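You operate a simulated robot arm through the tools that you are given. There is no shell and no other tool.

You are at the controls of a simulated robot arm. One attempt, no reset.

Task
Tidy up at the top of the green table. At the end: the orange upturned pricked cylinder from the top of the green table is on the top of the shelf over the green table; the teal cup from the top of the green table is on the top of the shelf over the green table; the grey socketed cylinder from the top of the green table is on the top of the shelf over the green table; the blue press from the top of the green table is on the top of the shelf over the green table; whatever was shut is shut again. Leave all else as you found it, and nothing knocked over. Set down upright: socketed cylinder, teal cup, upturned pricked cylinder, blue press.

It is judged by the outcome, as a careful person would: the job done as asked, and still so three seconds after it is handed in. It fails if anything else is knocked over, pushed out of place, dropped, spilled or broken.

Robot
A 7-joint arm with a two-finger parallel gripper, fixed in place. Base frame: the origin is at the foot of the arm, x ahead of it, y to its left, z up; the work surface is at about z = 850. Units: mm, degrees, N and s.
Its first joint turns from -166.0 to 166.0 degrees. Payload 4.4 kg.
The tool frame sits at the grasp point between the pads (the TCP): z along the fingers, y along the line on which they close. The tips reach 23 mm beyond it. The gripper opens to 94 mm. The fingers are 38 mm wide and 10 mm thick; the gripper's body (54 by 96 mm) begins 39 mm behind the TCP.
Orientation is told as [roll, pitch, yaw] about the base's x, y, z axes, in that order, counted from this pose: with the fingers straight down and closing along the base's y, the tool's x points along the base's -x, its y along +y and its z along -z.

Tools
- The arm moves only by the tool move_arm. Its argument "increments" is one flat list of numbers, 7 for each row, row after row: the shift along the base's x, y, z in mm, then the turn, a rotation vector about the base's x, y, z in degrees, then the gripper command, from -1 (shut) to 1 (fully open), values between in proportion. In form: [x, y, z, wx, wy, wz, fingers, x, y, z, wx, wy, wz, fingers, ...]. A call has 1 to 20 rows; each row shifts and turns the commanded pose from where the row before left it. Each row takes 0.2 s and may step no farther than 50 mm and 8.6 degrees from the row before; otherwise, or with a gripper value out of range, the whole call is refused. A pose out of reach is approached as far as the arm can. The call stops where the force on the tool passes 40 N (or 10 N more than at its start, if that is more) or the arm is blocked; 0.2 s more then pass. The fingers move at their own pace (about 72 mm/s each) and stop on an object; they squeeze with about 29 N. The grip force told is the motor's: it shows also when the fingers shut on nothing. Time passes only in rows, and 0.2 s behind the last, so rows that do not move let the fingers close. It gives the time, the measured TCP pose, the force on the tool (base axes), the opening and the grip force at its end, in the units of the frame above (readings bear some noise), with the torque about the TCP (base axes, N m) and any sound that the robot's microphone picked up.
- Cameras (640 x 400 px; columns grow to the right, rows downward): "scene" is fixed at [50.6, -651.5, 1609.8]; the picture's right is [0.44, -0.90, 0.00], its down [-0.33, -0.16, -0.93] and it looks along [0.84, 0.41, -0.37] (base axes); focal length 342 px, centre (320, 200). "wrist" rides on the gripper at [86, 16, -74] in the tool frame; the picture's right is [-0.18, 0.98, 0.00], its down [-0.58, -0.11, -0.81] and it looks along [-0.79, -0.15, 0.59] (tool axes); focal length 243 px, centre (320, 200). There is no depth. A picture from a camera that has moved, and an enlarged one, comes with that camera's place and axes in the base frame and with its lens.
- camera(camera): a new picture of that camera. The clock stands still meanwhile.
- enlarge(camera, box): a new picture of the part [left, top, right, bottom] of that camera's present view, enlarged. The clock stands still meanwhile.
- job_done(): hands the job in; it is judged then, once.

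Places have to be worked out from the pictures, the camera data and where the tool is seen. Open the gripper and draw the arm clear of the work before you hand the job in, unless the task says otherwise.

The tools are called after "Request:" by a JSON object that holds its "name" and its "arguments". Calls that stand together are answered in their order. move_arm: Moves the arm, as the interface text tells. Its arguments: {"type":"object","properties":{"increments":{"type":"array"}},"required":["increments"]} The other tools are called the same way: camera (camera) takes a picture; enlarge (camera, box) takes an enlarged picture of a part of a camera's view; job_done () hands the job in.

At the start:

```text
t: 0.0
eef_pos: [631.4, 21.8, 1537.9]
orientation: [-0.1, 0.0, 0.0]
ft_force: [0.1, 0.1, -0.8]
moment: [0.0, -0.02, 0.01]
gripper_width: 94.0
grip_force: 0.1
```

scene: 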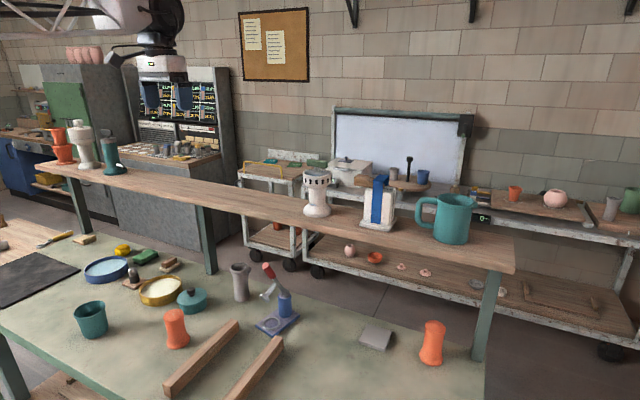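
wrist: 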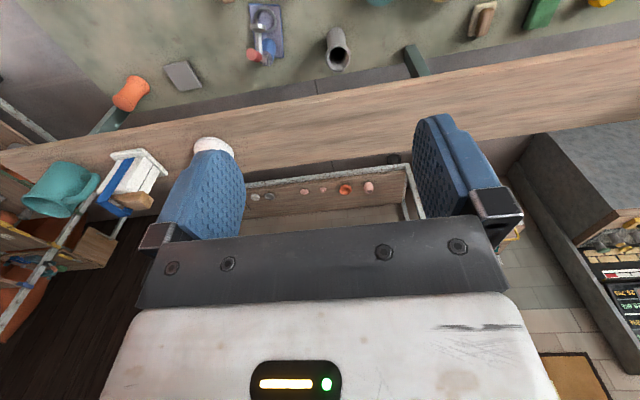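

I'll first look closely at the table and the shelf from the scene camera.

Request:
{"name": "enlarge", "arguments": {"camera": "scene", "box": [60, 220, 300, 370]}}

Request:
{"name": "enlarge", "arguments": {"camera": "scene", "box": [220, 230, 460, 380]}}

Request:
{"name": "enlarge", "arguments": {"camera": "scene", "box": [280, 130, 520, 280]}}

Request:
{"name": "enlarge", "arguments": {"camera": "scene", "box": [40, 100, 280, 250]}}

```text
2.67 times, centred on (180, 295) of scene
camera zoom: at [50.6, -651.5, 1609.8], right [0.44, -0.9, 0.0], down [-0.33, -0.16, -0.93], along [0.84, 0.41, -0.37], focal length 912 px, centre (693, -53)
```

zoom: 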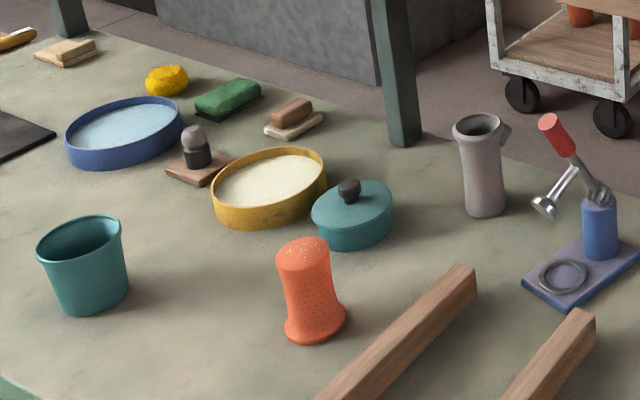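

```text
2.67 times, centred on (340, 305) of scene
camera zoom: at [50.6, -651.5, 1609.8], right [0.44, -0.9, 0.0], down [-0.33, -0.16, -0.93], along [0.84, 0.41, -0.37], focal length 912 px, centre (267, -80)
```

zoom: 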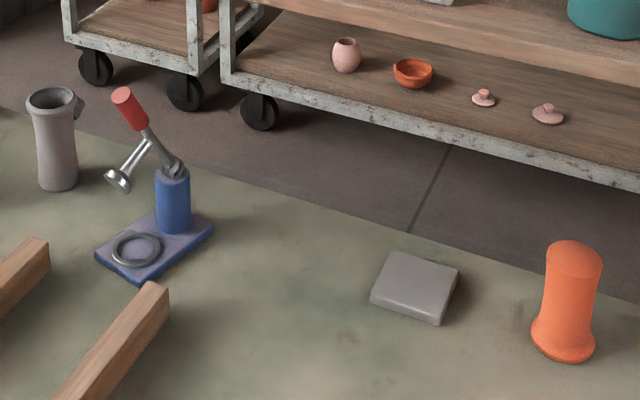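

```text
2.67 times, centred on (400, 205) of scene
camera zoom: at [50.6, -651.5, 1609.8], right [0.44, -0.9, 0.0], down [-0.33, -0.16, -0.93], along [0.84, 0.41, -0.37], focal length 912 px, centre (107, 187)
```

zoom: 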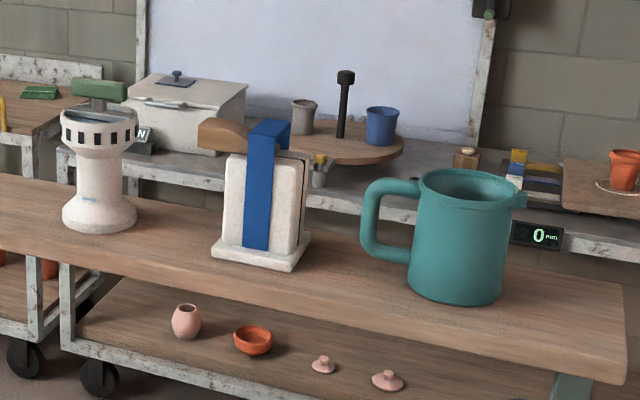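

```text
2.67 times, centred on (160, 175) of scene
camera zoom: at [50.6, -651.5, 1609.8], right [0.44, -0.9, 0.0], down [-0.33, -0.16, -0.93], along [0.84, 0.41, -0.37], focal length 912 px, centre (747, 267)
```

zoom: 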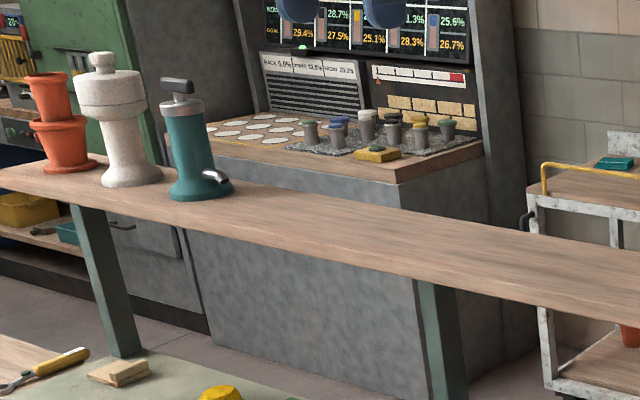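

The pricked orange cylinder is the dotted one at about (569, 67). The teal cup is near (486, 332), the grey cylinder near (819, 30) and the press near (773, -151). I'll enlarge these to get details before moving.

Request:
{"name": "enlarge", "arguments": {"camera": "scene", "box": [220, 250, 316, 345]}}

Request:
{"name": "enlarge", "arguments": {"camera": "scene", "box": [140, 290, 236, 360]}}

Request:
{"name": "enlarge", "arguments": {"camera": "scene", "box": [60, 290, 140, 350]}}

Request:
{"name": "enlarge", "arguments": {"camera": "wrist", "box": [200, 0, 440, 110]}}

```text
4.21 times, centred on (268, 298) of scene
camera zoom: at [50.6, -651.5, 1609.8], right [0.44, -0.9, 0.0], down [-0.33, -0.16, -0.93], along [0.84, 0.41, -0.37], focal length 1440 px, centre (539, -210)
```

zoom: 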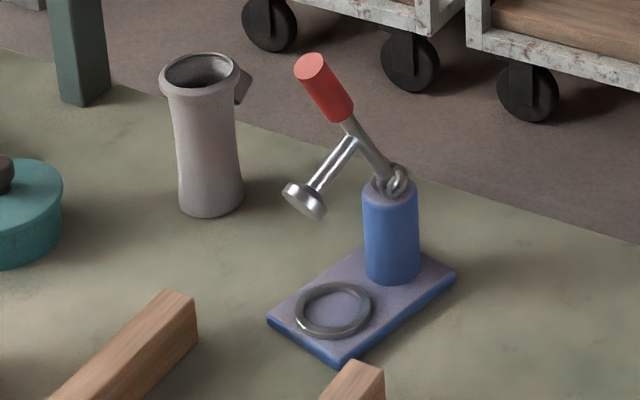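

```text
5.71 times, centred on (188, 325) of scene
camera zoom: at [50.6, -651.5, 1609.8], right [0.44, -0.9, 0.0], down [-0.33, -0.16, -0.93], along [0.84, 0.41, -0.37], focal length 1954 px, centre (1074, -514)
```

zoom: 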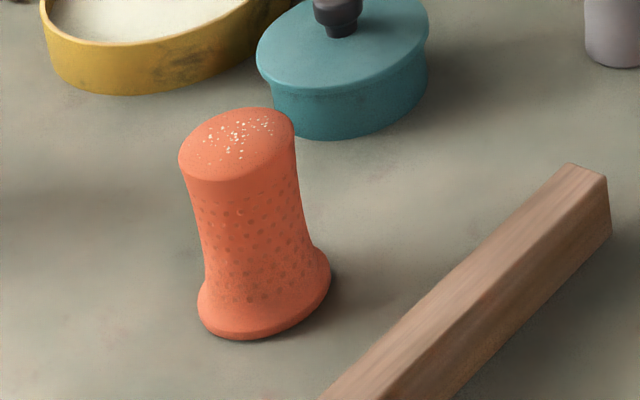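

```text
6.67 times, centred on (100, 320) of scene
camera zoom: at [50.6, -651.5, 1609.8], right [0.44, -0.9, 0.0], down [-0.33, -0.16, -0.93], along [0.84, 0.41, -0.37], focal length 2279 px, centre (1787, -600)
```

zoom: 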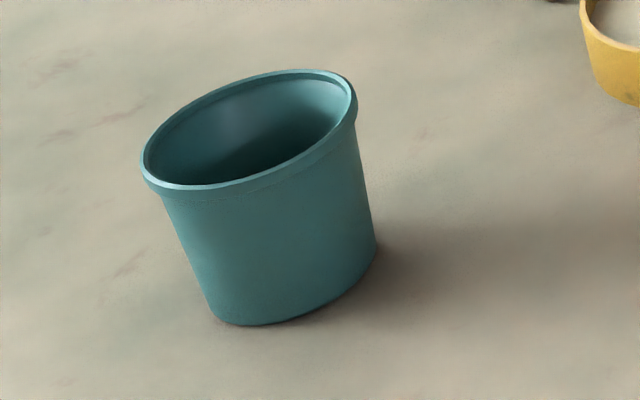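

```text
2.67 times, centred on (320, 55) of wrist
camera zoom: at [544.5, 37.3, 1611.9], right [0.18, 0.98, 0.0], down [0.58, -0.11, 0.81], along [0.79, -0.15, -0.59], focal length 647 px, centre (320, 587)
```

zoom: 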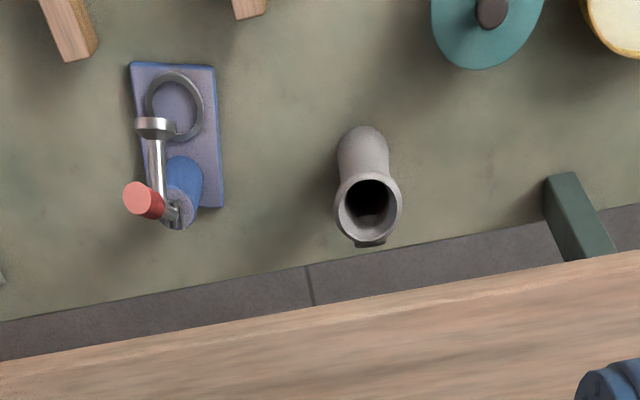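

The press has its pillar at about (813, -150), with the lever leaning back over the plate. The shelf is free between y≈-50 and y≈600. I'll lower and pull back the tool to get closer wrist-camera views.

Request:
{"name": "move_arm", "arguments": {"increments": [-25, 10, -35, 0, 0, 0, 1, -25, 10, -35, 0, 0, 0, 1, -25, 10, -35, 0, 0, 0, 1, -25, 10, -35, 0, 0, 0, 1, -25, 10, -35, 0, 0, 0, 1, -25, 10, -35, 0, 0, 0, 1, -25, 10, -35, 0, 0, 0, 1, -25, 10, -35, 0, 0, 0, 1]}}

Request:
{"name": "camera", "arguments": {"camera": "wrist"}}

Request:
{"name": "camera", "arguments": {"camera": "scene"}}

```text
t: 1.8
eef_pos: [430.9, 101.4, 1259.2]
orientation: [0.1, -0.1, -0.2]
ft_force: [0.0, 0.1, -0.1]
moment: [-0.03, 0.03, 0.0]
gripper_width: 93.9
grip_force: 0.0
```

```text
taken
camera wrist: at [344.0, 117.5, 1332.6], right [0.19, 0.98, 0.0], down [0.58, -0.11, 0.81], along [0.79, -0.15, -0.59], focal length 243 px, centre (320, 200)
```

wrist: 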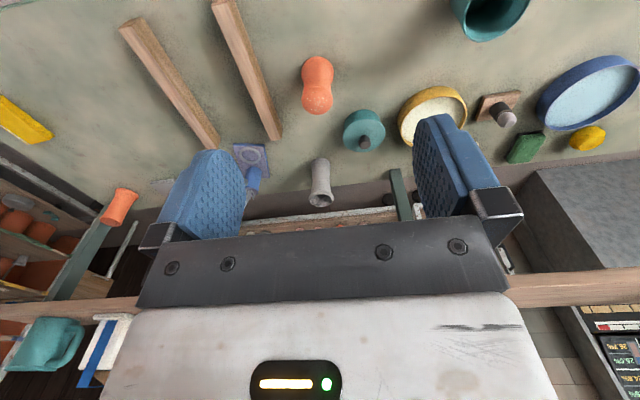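

```text
taken
```

scene: 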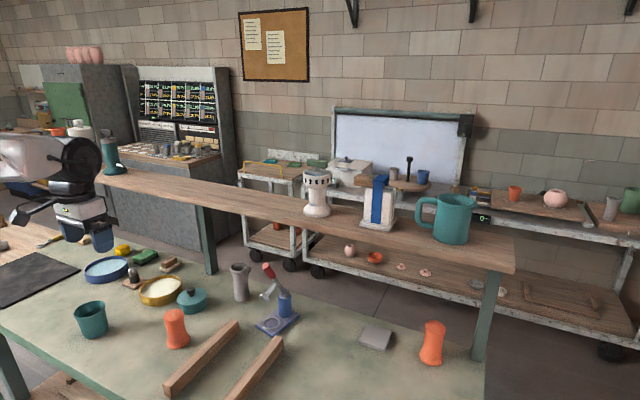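

The wrist view agrees with my first position for the orange cylinder, about (567, 70). I'll look at the gripper's shape in the scene view, since the camera side matters for tilted grasps.

Request:
{"name": "enlarge", "arguments": {"camera": "scene", "box": [0, 100, 160, 260]}}

Request:
{"name": "enlarge", "arguments": {"camera": "wrist", "box": [230, 20, 450, 220]}}

```text
2.50 times, centred on (80, 180) of scene
camera zoom: at [50.6, -651.5, 1609.8], right [0.44, -0.9, 0.0], down [-0.33, -0.16, -0.93], along [0.84, 0.41, -0.37], focal length 855 px, centre (920, 250)
```

zoom: 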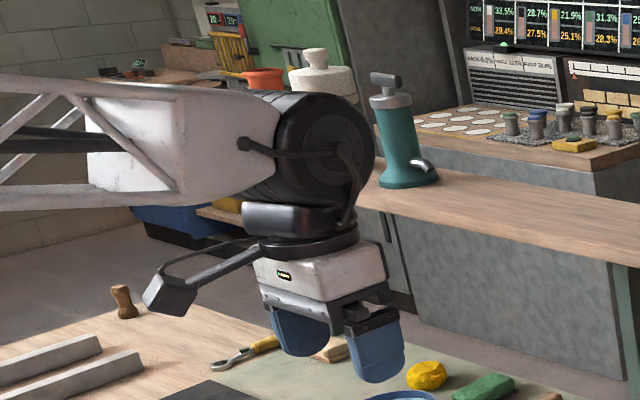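

```text
2.00 times, centred on (340, 120) of wrist
camera zoom: at [344.0, 117.5, 1332.6], right [0.19, 0.98, 0.0], down [0.58, -0.11, 0.81], along [0.79, -0.15, -0.59], focal length 485 px, centre (280, 360)
```

zoom: 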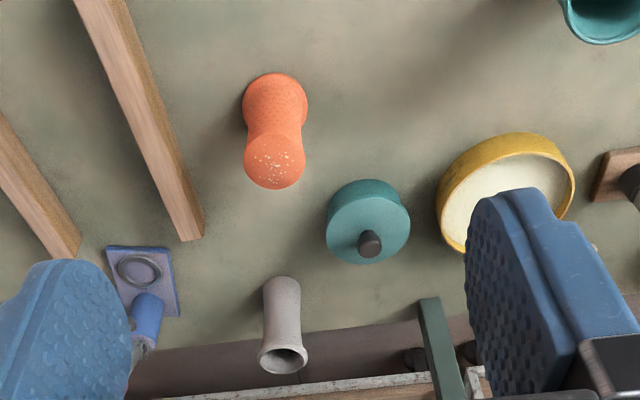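

The forearm comes in horizontally above the gripper and the camera stalk sits on the robot side. I'll test the tool-down reach over the empty part of the shelf at a safe height, which will also show the shelf's true position.

Request:
{"name": "move_arm", "arguments": {"increments": [0, 0, 40, 0, 0, 0, 1, 40, 0, 20, 0, 0, 0, 1, 47, 5, 0, 0, 0, 0, 1, 47, 5, 0, 0, 0, 0, 1, 47, 5, 0, 0, 0, 0, 1, 47, 5, 0, 0, 0, 0, 1, 47, 5, 0, 0, 0, 0, 1, 47, 5, 0, 0, 0, 0, 1, 47, 5, 0, 0, 0, 0, 1, 47, 5, 0, 0, 0, 0, 1, 47, 5, 0, 0, 0, 0, 1, 47, 4, 0, 0, 0, 0, 1, 0, 0, 0, 0, 0, 0, 1]}}

Request:
{"name": "camera", "arguments": {"camera": "wrist"}}

Request:
{"name": "camera", "arguments": {"camera": "scene"}}

```text
t: 4.6
eef_pos: [941.5, 149.9, 1316.3]
orientation: [0.1, 0.0, -0.1]
ft_force: [-0.1, 0.6, -0.2]
moment: [-0.02, -0.01, 0.01]
gripper_width: 93.9
grip_force: 0.2
```

```text
taken
camera wrist: at [854.7, 165.0, 1391.7], right [0.19, 0.98, 0.0], down [0.58, -0.11, 0.81], along [0.79, -0.15, -0.59], focal length 243 px, centre (320, 200)
```

wrist: 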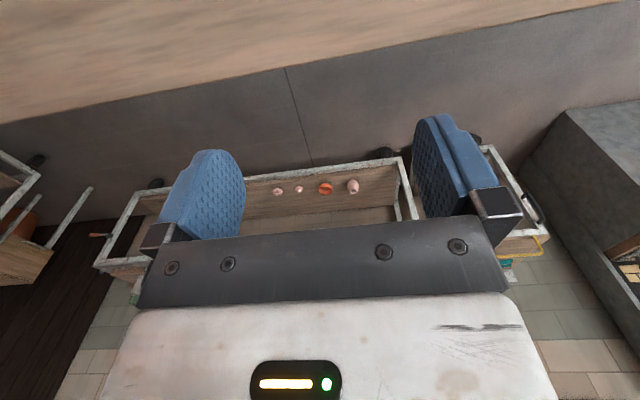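

```text
taken
```

scene: 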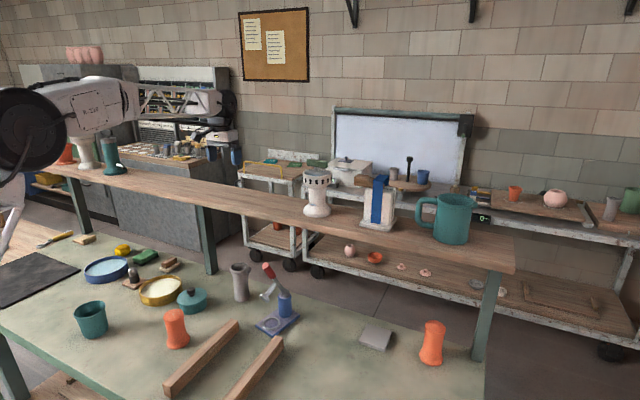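

The reach is fine. Comparing the views puts the shelf top at z≈1224, running from x≈768 to x≈927, so the grey cylinder and the press stand partly under it. I'll start with the orange pricked cylinder and move above (567, 70) to check alignment.

Request:
{"name": "move_arm", "arguments": {"increments": [-47, -10, 0, 0, 0, 0, 1, -47, -10, 0, 0, 0, 0, 1, -47, -10, 0, 0, 0, 0, 1, -47, -10, 0, 0, 0, 0, 1, -47, -10, 0, 0, 0, 0, 1, -47, -10, 0, 0, 0, 0, 1, -46, -10, 0, 0, 0, 0, 1, -46, -10, 0, 0, 0, 0, 1, 0, 0, -48, 0, 0, 0, 1, 0, 0, -48, 0, 0, 0, 1, 0, 0, -48, 0, 0, 0, 1, 0, 0, -48, 0, 0, 0, 1, 0, 0, -46, 0, 0, 0, 1, 0, 0, 0, 0, 0, 0, 1]}}

Request:
{"name": "camera", "arguments": {"camera": "wrist"}}

Request:
{"name": "camera", "arguments": {"camera": "scene"}}

```text
t: 7.6
eef_pos: [564.3, 70.4, 1079.6]
orientation: [0.1, 0.0, 0.0]
ft_force: [-0.6, 0.4, -0.6]
moment: [0.01, -0.03, 0.0]
gripper_width: 94.1
grip_force: 0.0
```

```text
taken
camera wrist: at [478.8, 85.8, 1154.1], right [0.18, 0.98, 0.0], down [0.58, -0.11, 0.81], along [0.79, -0.15, -0.59], focal length 243 px, centre (320, 200)
```

wrist: 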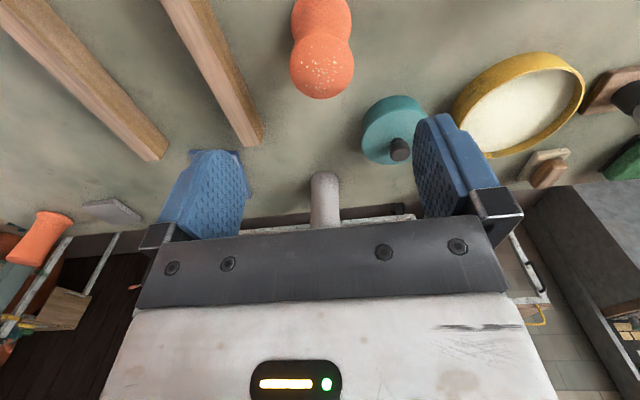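

```text
taken
```

scene: 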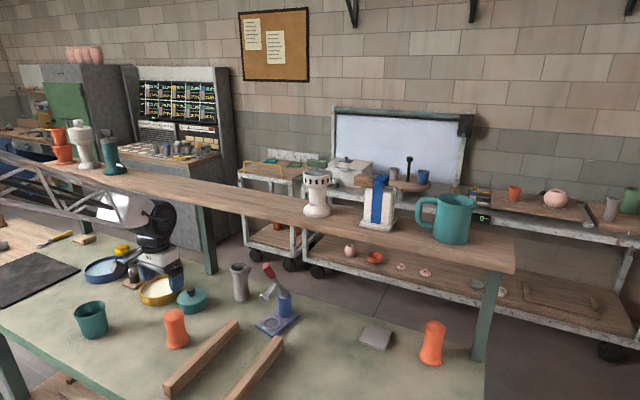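

The orange top's centre works out to (568, 70). I'll shift 4 mm, lower straight down around it and close.

Request:
{"name": "move_arm", "arguments": {"increments": [4, 0, -30, 0, 0, 0, 1, 0, 0, -40, 0, 0, 0, 1, 0, 0, -40, 0, 0, 0, 1, 0, 0, -25, 0, 0, 0, 1, 0, 0, -13, 0, 0, 0, 1, 0, 0, 0, 0, 0, 0, 1]}}

Request:
{"name": "camera", "arguments": {"camera": "wrist"}}

Request:
{"name": "enlarge", "arguments": {"camera": "scene", "box": [100, 250, 260, 370]}}

```text
t: 9.0
eef_pos: [571.3, 70.0, 932.4]
orientation: [0.1, -0.1, 0.0]
ft_force: [0.2, 0.7, 0.0]
moment: [0.0, 0.0, 0.01]
gripper_width: 93.7
grip_force: 0.1
```

```text
taken
camera wrist: at [484.7, 85.7, 1006.6], right [0.18, 0.98, 0.0], down [0.58, -0.11, 0.81], along [0.79, -0.15, -0.59], focal length 243 px, centre (320, 200)
```

wrist: 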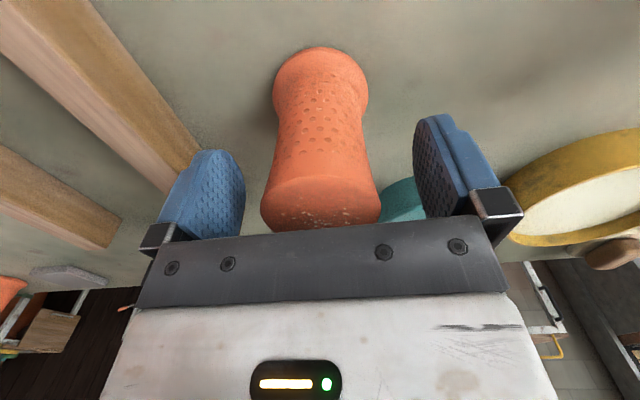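

```text
3.33 times, centred on (180, 310) of scene
camera zoom: at [50.6, -651.5, 1609.8], right [0.44, -0.9, 0.0], down [-0.33, -0.16, -0.93], along [0.84, 0.41, -0.37], focal length 1140 px, centre (787, -167)
```

zoom: 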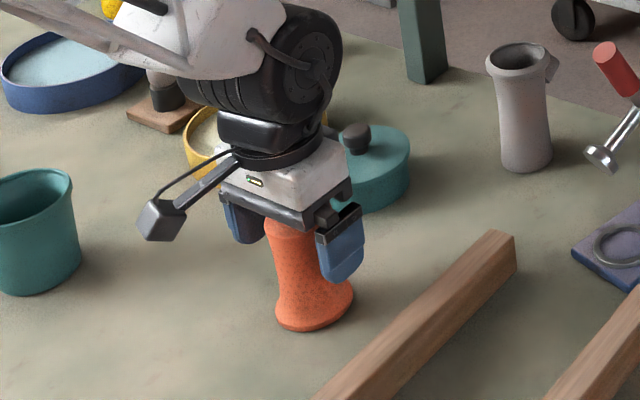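

The cylinder is centred between the fingers, so I'll close on it.

Request:
{"name": "move_arm", "arguments": {"increments": [0, 0, 0, 0, 0, 0, -1, 0, 0, 0, 0, 0, 0, -1, 0, 0, 0, 0, 0, 0, -1, 0, 0, 0, 0, 0, 0, -1]}}

```text
t: 10.0
eef_pos: [570.1, 70.8, 932.3]
orientation: [0.0, 0.0, -0.1]
ft_force: [0.3, -0.6, 0.0]
moment: [-0.03, 0.04, 0.02]
gripper_width: 49.5
grip_force: 29.4
```

It's held at 49.5 mm. I'll lift it straight up, well above the shelf level.

Request:
{"name": "move_arm", "arguments": {"increments": [0, 0, 15, 0, 0, 0, -1, 0, 0, 30, 0, 0, 0, -1, 0, 0, 40, 0, 0, 0, -1, 0, 0, 45, 0, 0, 0, -1, 0, 0, 45, 0, 0, 0, -1, 0, 0, 45, 0, 0, 0, -1, 0, 0, 45, 0, 0, 0, -1, 0, 0, 45, 0, 0, 0, -1, 0, 0, 45, 0, 0, 0, -1, 0, 0, 45, 0, 0, 0, -1, 0, 0, 30, 0, 0, 0, -1, 0, 0, 0, 0, 0, 0, -1]}}

Request:
{"name": "camera", "arguments": {"camera": "wrist"}}

```text
t: 12.6
eef_pos: [569.2, 72.3, 1363.5]
orientation: [0.1, 0.0, 0.0]
ft_force: [0.3, 0.0, -1.9]
moment: [-0.01, -0.03, -0.01]
gripper_width: 49.6
grip_force: 29.1
```

```text
taken
camera wrist: at [483.5, 87.2, 1437.7], right [0.18, 0.98, 0.0], down [0.58, -0.11, 0.81], along [0.79, -0.15, -0.59], focal length 243 px, centre (320, 200)
```

wrist: 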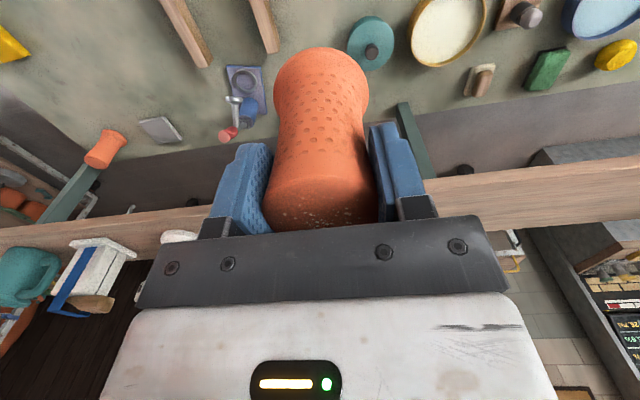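

Securely held. Next I carry it sideways to y≈400 in front of the shelf, then forward over it.

Request:
{"name": "move_arm", "arguments": {"increments": [10, 46, 0, 0, 0, 0, -1, 10, 47, 0, 0, 0, 0, -1, 10, 47, 0, 0, 0, 0, -1, 10, 47, 0, 0, 0, 0, -1, 10, 47, 0, 0, 0, 0, -1, 10, 47, 0, 0, 0, 0, -1, 10, 47, 0, 0, 0, 0, -1, 42, 0, 0, 0, 0, 0, -1, 42, 0, 0, 0, 0, 0, -1, 42, 0, 0, 0, 0, 0, -1, 42, 0, 0, 0, 0, 0, -1, 41, 0, 0, 0, 0, 0, -1, 0, 0, 0, 0, 0, 0, -1]}}

Request:
{"name": "camera", "arguments": {"camera": "wrist"}}

Request:
{"name": "enlarge", "arguments": {"camera": "scene", "box": [60, 80, 300, 230]}}

```text
t: 15.4
eef_pos: [850.8, 401.7, 1364.7]
orientation: [0.0, 0.0, -0.1]
ft_force: [0.5, 0.2, -1.6]
moment: [0.01, 0.0, 0.04]
gripper_width: 49.8
grip_force: 28.8
```

```text
taken
camera wrist: at [765.5, 414.3, 1438.8], right [0.18, 0.98, 0.0], down [0.58, -0.11, 0.81], along [0.79, -0.15, -0.59], focal length 243 px, centre (320, 200)
```

wrist: 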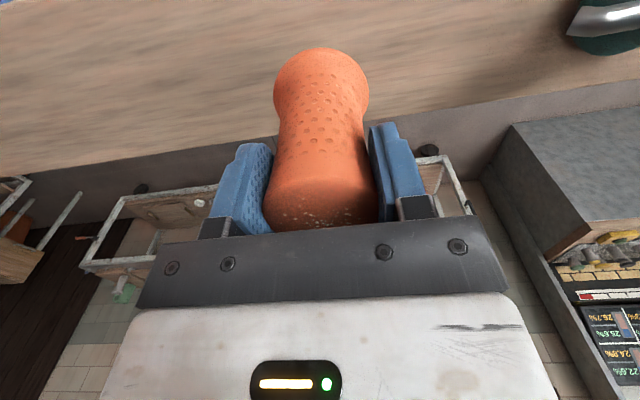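

```text
2.67 times, centred on (180, 155) of scene
camera zoom: at [50.6, -651.5, 1609.8], right [0.44, -0.9, 0.0], down [-0.33, -0.16, -0.93], along [0.84, 0.41, -0.37], focal length 912 px, centre (693, 320)
```

zoom: 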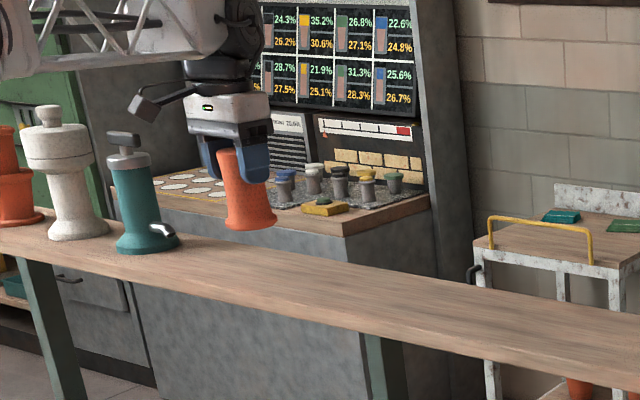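

The object is over the shelf at x≈851, with its bottom about 58 mm above the shelf. I'll descend in stages and watch the force.

Request:
{"name": "move_arm", "arguments": {"increments": [0, 0, -20, 0, 0, 0, -1, 0, 0, -15, 0, 0, 0, -1, 0, 0, -5, 0, 0, 0, -1, 0, 0, 0, 0, 0, 0, -1]}}

Request:
{"name": "camera", "arguments": {"camera": "wrist"}}

Request:
{"name": "enlarge", "arguments": {"camera": "scene", "box": [100, 100, 220, 200]}}

```text
t: 16.4
eef_pos: [849.6, 398.8, 1322.0]
orientation: [0.0, 0.0, 0.1]
ft_force: [0.8, -0.7, -0.5]
moment: [0.05, 0.02, 0.03]
gripper_width: 49.6
grip_force: 29.2
```

```text
taken
camera wrist: at [764.0, 414.4, 1396.8], right [0.18, 0.98, 0.0], down [0.58, -0.11, 0.81], along [0.79, -0.15, -0.59], focal length 243 px, centre (320, 200)
```

wrist: 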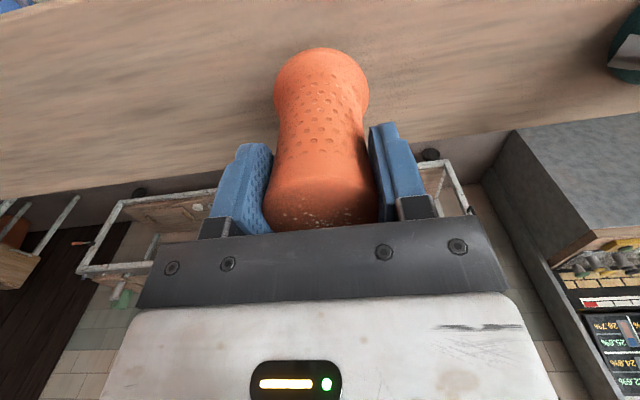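

```text
4.00 times, centred on (160, 150) of scene
camera zoom: at [50.6, -651.5, 1609.8], right [0.44, -0.9, 0.0], down [-0.33, -0.16, -0.93], along [0.84, 0.41, -0.37], focal length 1368 px, centre (960, 400)
```

zoom: 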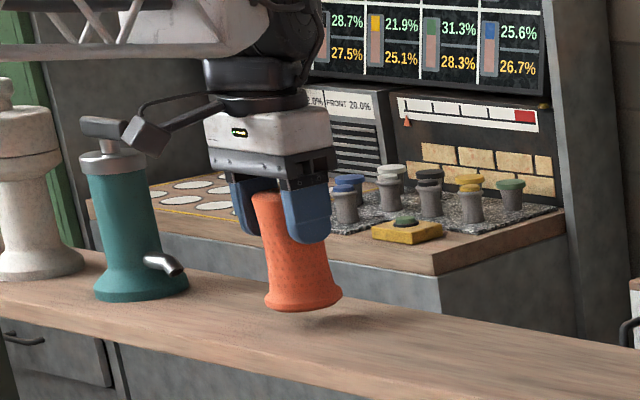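

There's a small gap left and the shadow is close below. I'll descend in 3 mm steps.

Request:
{"name": "move_arm", "arguments": {"increments": [0, 0, -3, 0, 0, 0, -1, 0, 0, -3, 0, 0, 0, -1, 0, 0, -3, 0, 0, 0, -1, 0, 0, -2, 0, 0, 0, -1, 0, 0, 0, 0, 0, 0, -1]}}

Request:
{"name": "enlarge", "arguments": {"camera": "scene", "box": [140, 140, 200, 190]}}

```text
t: 17.6
eef_pos: [849.1, 399.1, 1310.7]
orientation: [0.0, 0.0, 0.0]
ft_force: [0.6, 0.0, -1.5]
moment: [0.02, 0.02, -0.02]
gripper_width: 49.8
grip_force: 28.8
```

```text
8.00 times, centred on (170, 165) of scene
camera zoom: at [50.6, -651.5, 1609.8], right [0.44, -0.9, 0.0], down [-0.33, -0.16, -0.93], along [0.84, 0.41, -0.37], focal length 2735 px, centre (1520, 480)
```

zoom: 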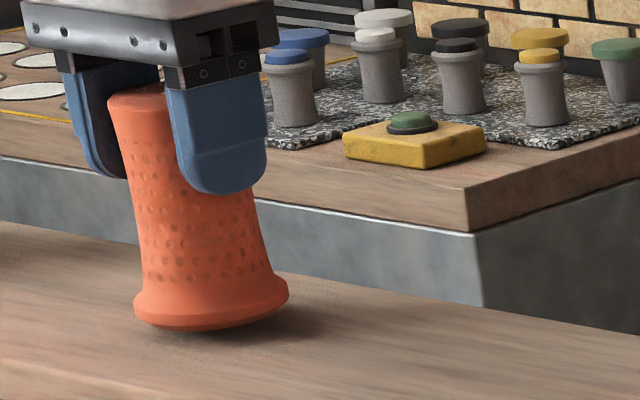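

Still a few millimetres to go, so I continue in 2 mm steps and watch for contact force.

Request:
{"name": "move_arm", "arguments": {"increments": [0, 0, -2, 0, 0, 0, -1, 0, 0, -2, 0, 0, 0, -1, 0, 0, 0, 0, 0, 0, -1]}}

Request:
{"name": "enlarge", "arguments": {"camera": "scene", "box": [140, 140, 200, 190]}}

```text
t: 18.4
eef_pos: [849.3, 400.3, 1307.8]
orientation: [0.0, 0.1, 0.1]
ft_force: [0.1, 0.3, -1.7]
moment: [-0.02, 0.03, 0.0]
gripper_width: 49.7
grip_force: 29.2
```

```text
8.00 times, centred on (170, 165) of scene
camera zoom: at [50.6, -651.5, 1609.8], right [0.44, -0.9, 0.0], down [-0.33, -0.16, -0.93], along [0.84, 0.41, -0.37], focal length 2735 px, centre (1520, 480)
```

zoom: 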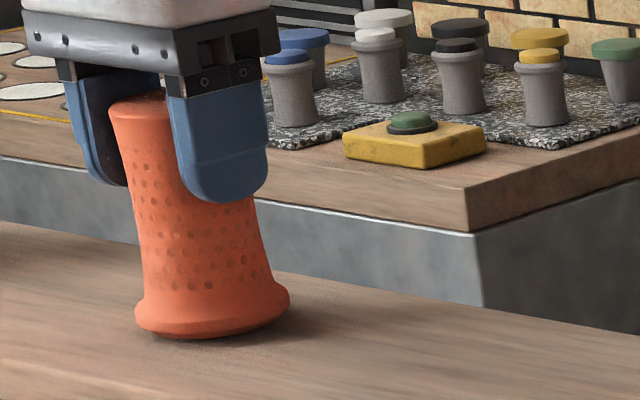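

Request:
{"name": "move_arm", "arguments": {"increments": [0, 0, -2, 0, 0, 0, -1, 0, 0, -1, 0, 0, 0, -1, 0, 0, 0, 0, 0, 0, -1]}}

Request:
{"name": "enlarge", "arguments": {"camera": "scene", "box": [140, 140, 200, 190]}}

```text
t: 19.2
eef_pos: [850.6, 399.4, 1303.0]
orientation: [0.0, 0.0, 0.0]
ft_force: [-0.9, -0.2, -1.4]
moment: [0.01, 0.02, 0.0]
gripper_width: 49.6
grip_force: 29.2
```

```text
8.00 times, centred on (170, 165) of scene
camera zoom: at [50.6, -651.5, 1609.8], right [0.44, -0.9, 0.0], down [-0.33, -0.16, -0.93], along [0.84, 0.41, -0.37], focal length 2735 px, centre (1520, 480)
```

zoom: 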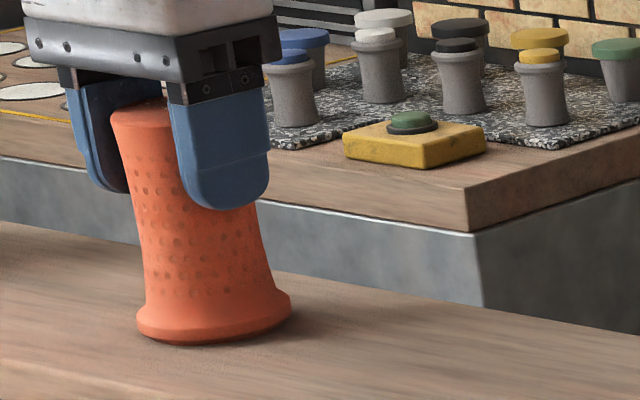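

Request:
{"name": "move_arm", "arguments": {"increments": [0, 0, -1, 0, 0, 0, -1, 0, 0, -1, 0, 0, 0, -1, 0, 0, -1, 0, 0, 0, -1, 0, 0, 0, 0, 0, 0, -1]}}

Request:
{"name": "enlarge", "arguments": {"camera": "scene", "box": [140, 140, 200, 190]}}

```text
t: 20.2
eef_pos: [849.9, 399.0, 1302.5]
orientation: [0.0, 0.0, -0.1]
ft_force: [1.0, -1.1, 16.9]
moment: [0.1, 0.2, 0.0]
gripper_width: 49.5
grip_force: 28.5
```

```text
8.00 times, centred on (170, 165) of scene
camera zoom: at [50.6, -651.5, 1609.8], right [0.44, -0.9, 0.0], down [-0.33, -0.16, -0.93], along [0.84, 0.41, -0.37], focal length 2735 px, centre (1520, 480)
```

zoom: 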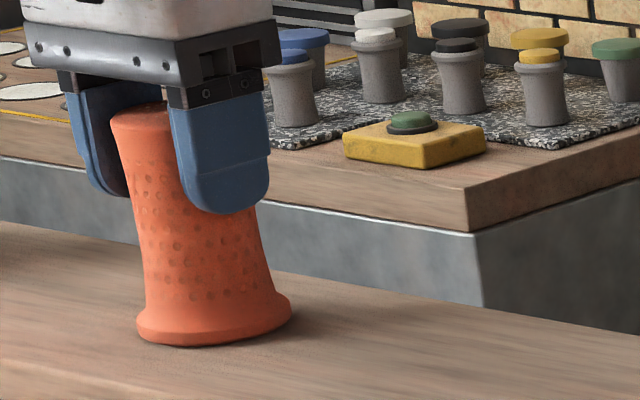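

Contact shows at 17 N, so the shelf top is z≈1220. I'll ease off 1 mm, open, and lift straight up.

Request:
{"name": "move_arm", "arguments": {"increments": [0, 0, 1, 0, 0, 0, -1, 0, 0, 0, 0, 0, 0, -0.2, 0, 0, 0, 0, 0, 0, 0.3, 0, 0, 0, 0, 0, 0, 1, 0, 0, 0, 0, 0, 0, 1, 0, 0, 5, 0, 0, 0, 1, 0, 0, 25, 0, 0, 0, 1, 0, 0, 45, 0, 0, 0, 1, 0, 0, 45, 0, 0, 0, 1, 0, 0, 0, 0, 0, 0, 1]}}

Request:
{"name": "enlarge", "arguments": {"camera": "scene", "box": [100, 100, 220, 200]}}

Request:
{"name": "camera", "arguments": {"camera": "wrist"}}

```text
t: 22.4
eef_pos: [849.7, 398.2, 1421.6]
orientation: [0.0, 0.0, 0.0]
ft_force: [0.9, -1.0, 0.2]
moment: [-0.02, 0.01, 0.02]
gripper_width: 94.2
grip_force: 0.0
```

```text
4.00 times, centred on (160, 150) of scene
camera zoom: at [50.6, -651.5, 1609.8], right [0.44, -0.9, 0.0], down [-0.33, -0.16, -0.93], along [0.84, 0.41, -0.37], focal length 1368 px, centre (960, 400)
```

zoom: 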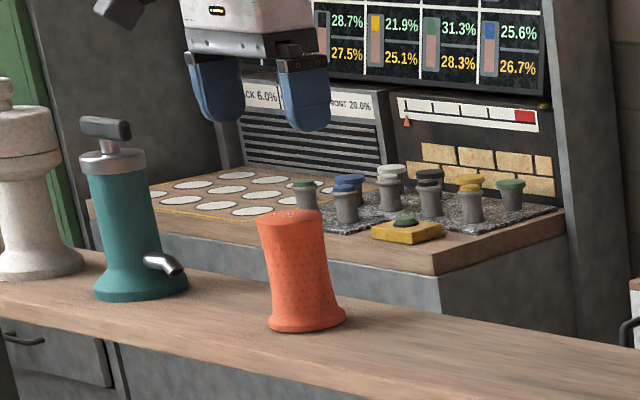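

```text
taken
camera wrist: at [764.2, 413.8, 1496.1], right [0.18, 0.98, 0.0], down [0.58, -0.11, 0.81], along [0.79, -0.15, -0.59], focal length 243 px, centre (320, 200)
```

wrist: 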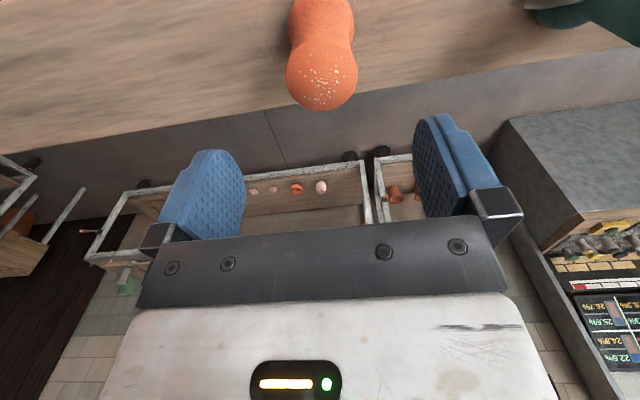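

The orange cylinder stands on the shelf. Next is the teal cup near (486, 332); I back off from the shelf and go above it.

Request:
{"name": "move_arm", "arguments": {"increments": [-45, -8, 0, 0, 0, 0, 1, -45, -8, 0, 0, 0, 0, 1, -45, -8, 0, 0, 0, 0, 1, -45, -8, 0, 0, 0, 0, 1, -45, -8, 0, 0, 0, 0, 1, -45, -8, 0, 0, 0, 0, 1, -45, -9, 0, 0, 0, 0, 1, -48, -9, 0, 0, 0, 0, 1, 0, 0, -45, 0, 0, 0, 1, 0, 0, -45, 0, 0, 0, 1, 0, 0, -45, 0, 0, 0, 1, 0, 0, -45, 0, 0, 0, 1, 0, 0, -45, 0, 0, 0, 1, 0, 0, -45, 0, 0, 0, 1, 0, 0, -45, 0, 0, 0, 1, 0, 0, -26, 0, 0, 0, 1, 0, 0, 0, 0, 0, 0, 1]}}

Request:
{"name": "camera", "arguments": {"camera": "wrist"}}

Request:
{"name": "camera", "arguments": {"camera": "scene"}}

```text
t: 26.0
eef_pos: [484.6, 333.3, 1079.0]
orientation: [0.0, 0.1, 0.1]
ft_force: [0.2, -0.2, 0.0]
moment: [0.03, 0.0, -0.03]
gripper_width: 94.1
grip_force: 0.0
```

```text
taken
camera wrist: at [398.4, 348.3, 1153.9], right [0.18, 0.98, 0.0], down [0.58, -0.11, 0.81], along [0.79, -0.15, -0.59], focal length 243 px, centre (320, 200)
```

wrist: 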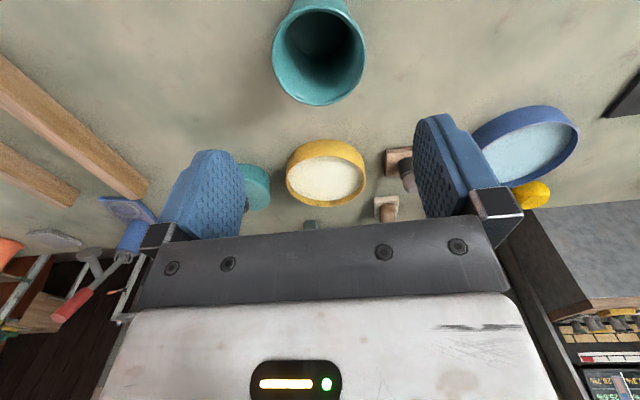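

```text
taken
```

scene: 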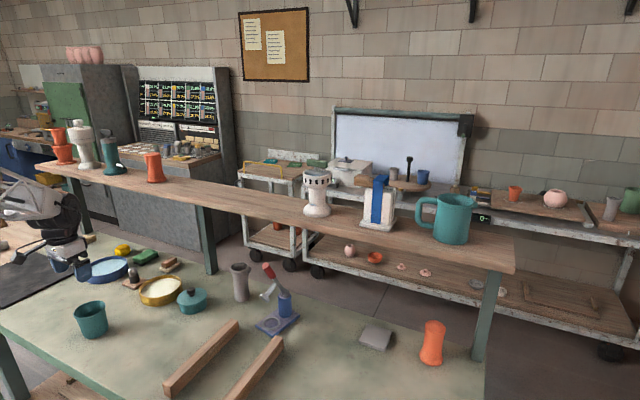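

The cup's rim centre works out to (488, 331) with a diameter of about 78 mm, so it fits the open gripper. I'll lower part way and check the clearance on both sides.

Request:
{"name": "move_arm", "arguments": {"increments": [4, -2, -30, 0, 0, 0, 1, 0, 0, -40, 0, 0, 0, 1, 0, 0, -20, 0, 0, 0, 1, 0, 0, -12, 0, 0, 0, 1, 0, 0, 0, 0, 0, 0, 1]}}

Request:
{"name": "camera", "arguments": {"camera": "wrist"}}

Request:
{"name": "enlarge", "arguments": {"camera": "scene", "box": [30, 220, 190, 360]}}

```text
t: 27.2
eef_pos: [490.2, 330.8, 979.3]
orientation: [0.1, 0.0, 0.0]
ft_force: [-0.2, 0.2, 0.7]
moment: [0.03, 0.01, -0.03]
gripper_width: 94.1
grip_force: 0.1
```

```text
taken
camera wrist: at [405.0, 346.3, 1052.5], right [0.18, 0.98, 0.0], down [0.58, -0.11, 0.81], along [0.79, -0.15, -0.59], focal length 243 px, centre (320, 200)
```

wrist: 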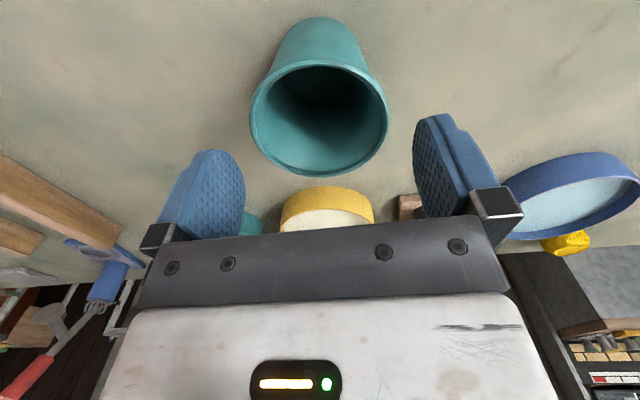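

```text
2.86 times, centred on (110, 290) of scene
camera zoom: at [50.6, -651.5, 1609.8], right [0.44, -0.9, 0.0], down [-0.33, -0.16, -0.93], along [0.84, 0.41, -0.37], focal length 977 px, centre (920, -57)
```

zoom: 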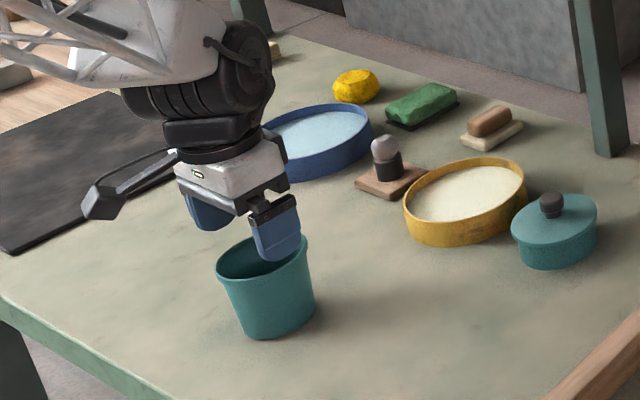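

Laterally it's well centred; the cup's x is about 493. I'll shift 3 mm, lower to z≈911, then check.

Request:
{"name": "move_arm", "arguments": {"increments": [3, 0, -20, 0, 0, 0, 1, 0, 0, -20, 0, 0, 0, 1, 0, 0, -15, 0, 0, 0, 1, 0, 0, -10, 0, 0, 0, 1, 0, 0, 0, 0, 0, 0, 1]}}

Request:
{"name": "camera", "arguments": {"camera": "wrist"}}

Request:
{"name": "enlarge", "arguments": {"camera": "scene", "box": [50, 260, 150, 350]}}

```text
t: 28.4
eef_pos: [494.1, 330.0, 914.7]
orientation: [0.1, 0.1, 0.0]
ft_force: [-0.6, 0.2, -0.4]
moment: [0.0, 0.01, 0.03]
gripper_width: 93.8
grip_force: 0.0
```

```text
taken
camera wrist: at [408.6, 346.1, 988.7], right [0.18, 0.98, 0.0], down [0.58, -0.11, 0.81], along [0.79, -0.15, -0.59], focal length 243 px, centre (320, 200)
```

wrist: 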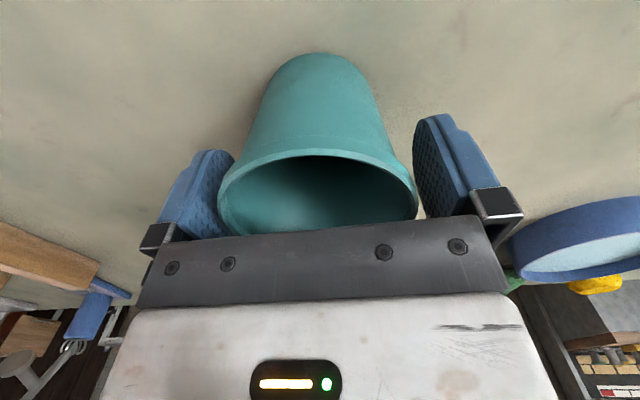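

```text
4.44 times, centred on (100, 305) of scene
camera zoom: at [50.6, -651.5, 1609.8], right [0.44, -0.9, 0.0], down [-0.33, -0.16, -0.93], along [0.84, 0.41, -0.37], focal length 1520 px, centre (1298, -267)
```

zoom: 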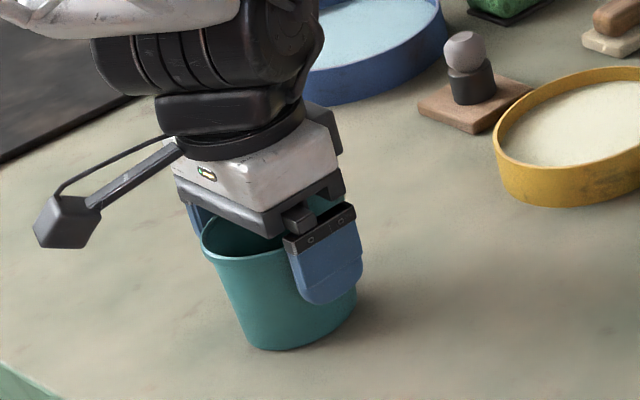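

The cup is well centred between the pads, with the rim below the palm. Closing.

Request:
{"name": "move_arm", "arguments": {"increments": [0, 0, 0, 0, 0, 0, -1, 0, 0, 0, 0, 0, 0, -1, 0, 0, 0, 0, 0, 0, -1, 0, 0, 0, 0, 0, 0, -1]}}

Request:
{"name": "camera", "arguments": {"camera": "wrist"}}

```text
t: 29.4
eef_pos: [493.3, 330.7, 914.6]
orientation: [0.1, 0.0, 0.0]
ft_force: [0.5, 0.1, -0.7]
moment: [-0.02, 0.01, 0.01]
gripper_width: 78.4
grip_force: 28.7
```

```text
taken
camera wrist: at [408.6, 346.1, 988.8], right [0.18, 0.98, 0.0], down [0.58, -0.11, 0.81], along [0.79, -0.15, -0.59], focal length 243 px, centre (320, 200)
```

wrist: 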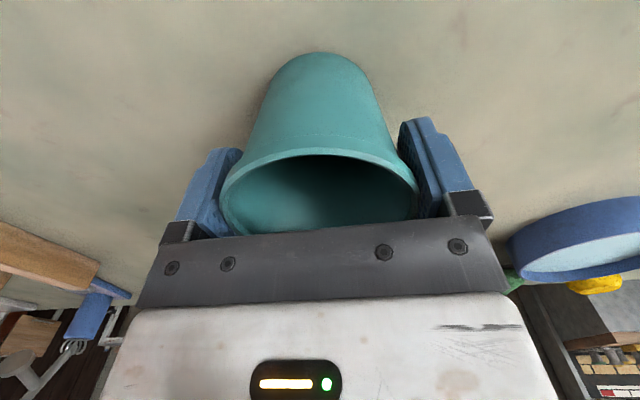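

It's held at 78.4 mm at the lip. Lifting slowly, then faster.

Request:
{"name": "move_arm", "arguments": {"increments": [0, 0, 8, 0, 0, 0, -1, 0, 0, 15, 0, 0, 0, -1, 0, 0, 25, 0, 0, 0, -1, 0, 0, 35, 0, 0, 0, -1, 0, 0, 40, 0, 0, 0, -1, 0, 0, 45, 0, 0, 0, -1, 0, 0, 45, 0, 0, 0, -1, 0, 0, 45, 0, 0, 0, -1, 0, 0, 45, 0, 0, 0, -1, 0, 0, 45, 0, 0, 0, -1, 0, 0, 40, 0, 0, 0, -1, 0, 0, 25, 0, 0, 0, -1, 0, 0, 12, 0, 0, 0, -1, 0, 0, 0, 0, 0, 0, -1]}}

Request:
{"name": "camera", "arguments": {"camera": "wrist"}}

Request:
{"name": "camera", "arguments": {"camera": "scene"}}

```text
t: 32.4
eef_pos: [494.6, 329.1, 1339.4]
orientation: [0.0, 0.0, 0.0]
ft_force: [-0.4, 0.7, -0.3]
moment: [0.0, 0.05, 0.0]
gripper_width: 78.6
grip_force: 28.2
```

```text
taken
camera wrist: at [408.4, 345.4, 1414.1], right [0.18, 0.98, 0.0], down [0.58, -0.11, 0.81], along [0.79, -0.15, -0.59], focal length 243 px, centre (320, 200)
```

wrist: 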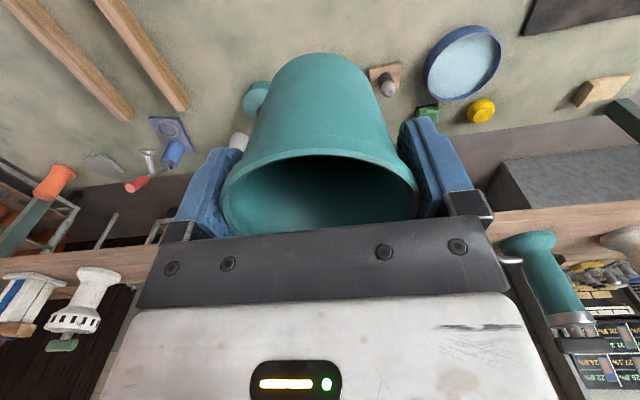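

```text
taken
```

scene: 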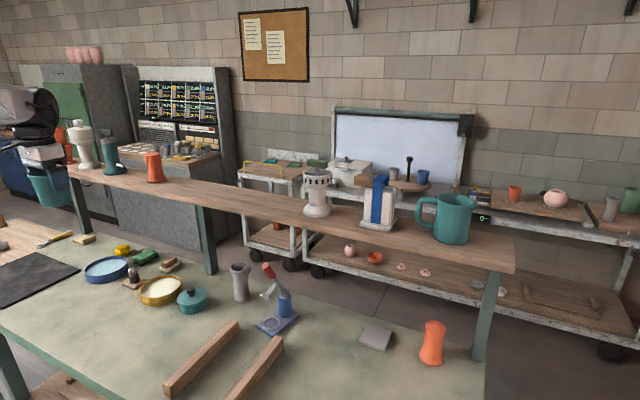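

The cup sits unchanged in the grip. I carry it over the shelf to (848, 268), clear of the orange cylinder at y=400.

Request:
{"name": "move_arm", "arguments": {"increments": [15, -12, 0, 0, 0, 0, -1, 30, -18, 0, 0, 0, 0, -1, 40, -15, 0, 0, 0, 0, -1, 45, -10, 0, 0, 0, 0, -1, 45, -6, 0, 0, 0, 0, -1, 45, 0, 0, 0, 0, 0, -1, 45, 0, 0, 0, 0, 0, -1, 40, 0, 0, 0, 0, 0, -1, 30, 0, 0, 0, 0, 0, -1, 17, 0, 0, 0, 0, 0, -1, 0, 0, -15, 0, 0, 0, -1, 0, 0, -15, 0, 0, 0, -1, 0, 0, -10, 0, 0, 0, -1, 0, 0, 0, 0, 0, 0, -1]}}

Request:
{"name": "camera", "arguments": {"camera": "wrist"}}

Request:
{"name": "enlarge", "arguments": {"camera": "scene", "box": [120, 100, 240, 200]}}

```text
t: 35.4
eef_pos: [844.6, 270.5, 1298.4]
orientation: [-0.1, -0.1, -0.1]
ft_force: [0.8, -0.8, -1.2]
moment: [0.02, 0.0, -0.02]
gripper_width: 78.4
grip_force: 29.3
```

```text
taken
camera wrist: at [759.4, 285.5, 1372.7], right [0.18, 0.98, 0.0], down [0.58, -0.11, 0.81], along [0.79, -0.15, -0.59], focal length 243 px, centre (320, 200)
```

wrist: 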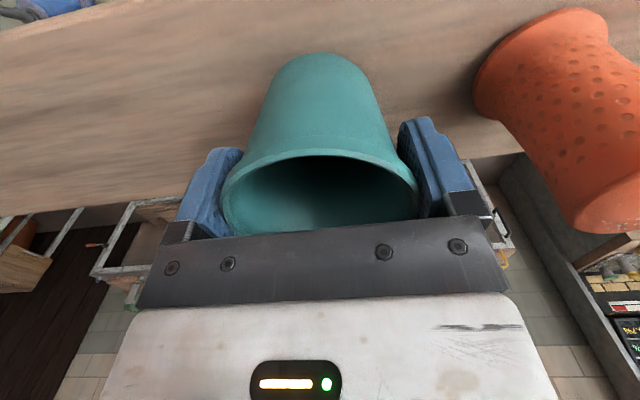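

```text
4.00 times, centred on (180, 150) of scene
camera zoom: at [50.6, -651.5, 1609.8], right [0.44, -0.9, 0.0], down [-0.33, -0.16, -0.93], along [0.84, 0.41, -0.37], focal length 1368 px, centre (880, 400)
```

zoom: 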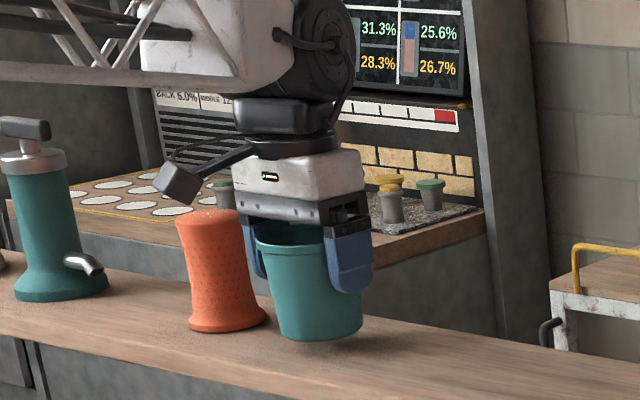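

Contact is expected near TCP z=1285, about 13 mm below. I descend in small steps.

Request:
{"name": "move_arm", "arguments": {"increments": [0, 0, -3, 0, 0, 0, -1, 0, 0, -3, 0, 0, 0, -1, 0, 0, -2, 0, 0, 0, -1, 0, 0, -1, 0, 0, 0, -1, 0, 0, 0, 0, 0, 0, -1]}}

Request:
{"name": "move_arm", "arguments": {"increments": [0, 0, -1, 0, 0, 0, -1, 0, 0, -1, 0, 0, 0, -1, 0, 0, 0, 0, 0, 0, -1]}}

Request:
{"name": "enlarge", "arguments": {"camera": "scene", "box": [160, 140, 220, 190]}}

```text
t: 36.6
eef_pos: [844.4, 269.6, 1289.7]
orientation: [0.0, 0.1, -0.1]
ft_force: [-0.2, -0.5, -1.5]
moment: [0.04, 0.01, -0.02]
gripper_width: 78.4
grip_force: 28.9
```

```text
t: 37.4
eef_pos: [844.7, 269.7, 1287.0]
orientation: [-0.1, 0.0, 0.0]
ft_force: [1.4, -0.6, -0.3]
moment: [-0.01, 0.04, -0.03]
gripper_width: 78.4
grip_force: 29.2
```

```text
8.00 times, centred on (190, 165) of scene
camera zoom: at [50.6, -651.5, 1609.8], right [0.44, -0.9, 0.0], down [-0.33, -0.16, -0.93], along [0.84, 0.41, -0.37], focal length 2735 px, centre (1360, 480)
```

zoom: 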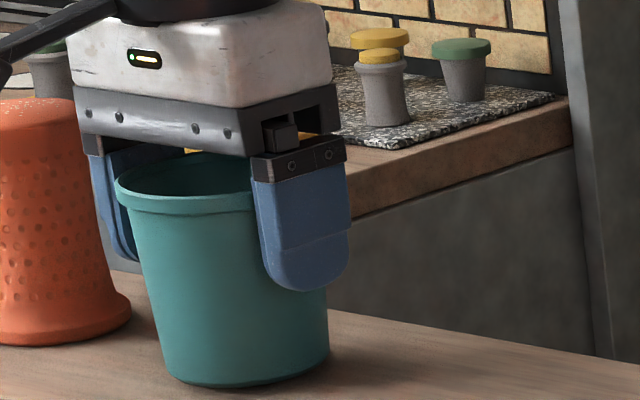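

Request:
{"name": "move_arm", "arguments": {"increments": [0, 0, -1, 0, 0, 0, -1, 0, 0, -1, 0, 0, 0, -1, 0, 0, 0, 0, 0, 0, -1]}}

Request:
{"name": "move_arm", "arguments": {"increments": [0, 0, -1, 0, 0, 0, -1, 0, 0, 0, 0, 0, 0, -1]}}

```text
t: 38.2
eef_pos: [845.0, 270.5, 1285.5]
orientation: [0.1, 0.1, -0.1]
ft_force: [-0.2, 0.3, -0.2]
moment: [-0.03, 0.0, 0.02]
gripper_width: 78.5
grip_force: 28.8
```

```text
t: 38.8
eef_pos: [843.9, 268.7, 1284.7]
orientation: [0.0, 0.0, -0.1]
ft_force: [0.0, 0.3, -0.8]
moment: [-0.05, 0.04, 0.01]
gripper_width: 78.1
grip_force: 28.9
```

Request:
{"name": "move_arm", "arguments": {"increments": [0, 0, -1, 0, 0, 0, -1, 0, 0, 0, 0, 0, 0, -1]}}

Request:
{"name": "move_arm", "arguments": {"increments": [0, 0, -1, 0, 0, 0, -1, 0, 0, 0, 0, 0, 0, -1]}}

Request:
{"name": "enlarge", "arguments": {"camera": "scene", "box": [160, 140, 220, 190]}}

```text
t: 39.4
eef_pos: [844.3, 269.6, 1284.2]
orientation: [-0.1, -0.2, 0.0]
ft_force: [-1.1, -0.3, 8.4]
moment: [0.11, 0.09, -0.03]
gripper_width: 77.9
grip_force: 29.1
```

```text
t: 40.0
eef_pos: [843.9, 268.9, 1284.6]
orientation: [0.0, 0.0, -0.1]
ft_force: [2.9, 3.2, 23.2]
moment: [0.05, 0.01, -0.16]
gripper_width: 78.2
grip_force: 29.0
```

```text
8.00 times, centred on (190, 165) of scene
camera zoom: at [50.6, -651.5, 1609.8], right [0.44, -0.9, 0.0], down [-0.33, -0.16, -0.93], along [0.84, 0.41, -0.37], focal length 2735 px, centre (1360, 480)
```

zoom: 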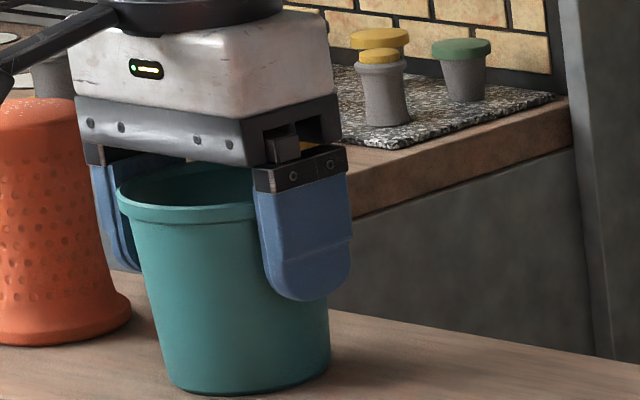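

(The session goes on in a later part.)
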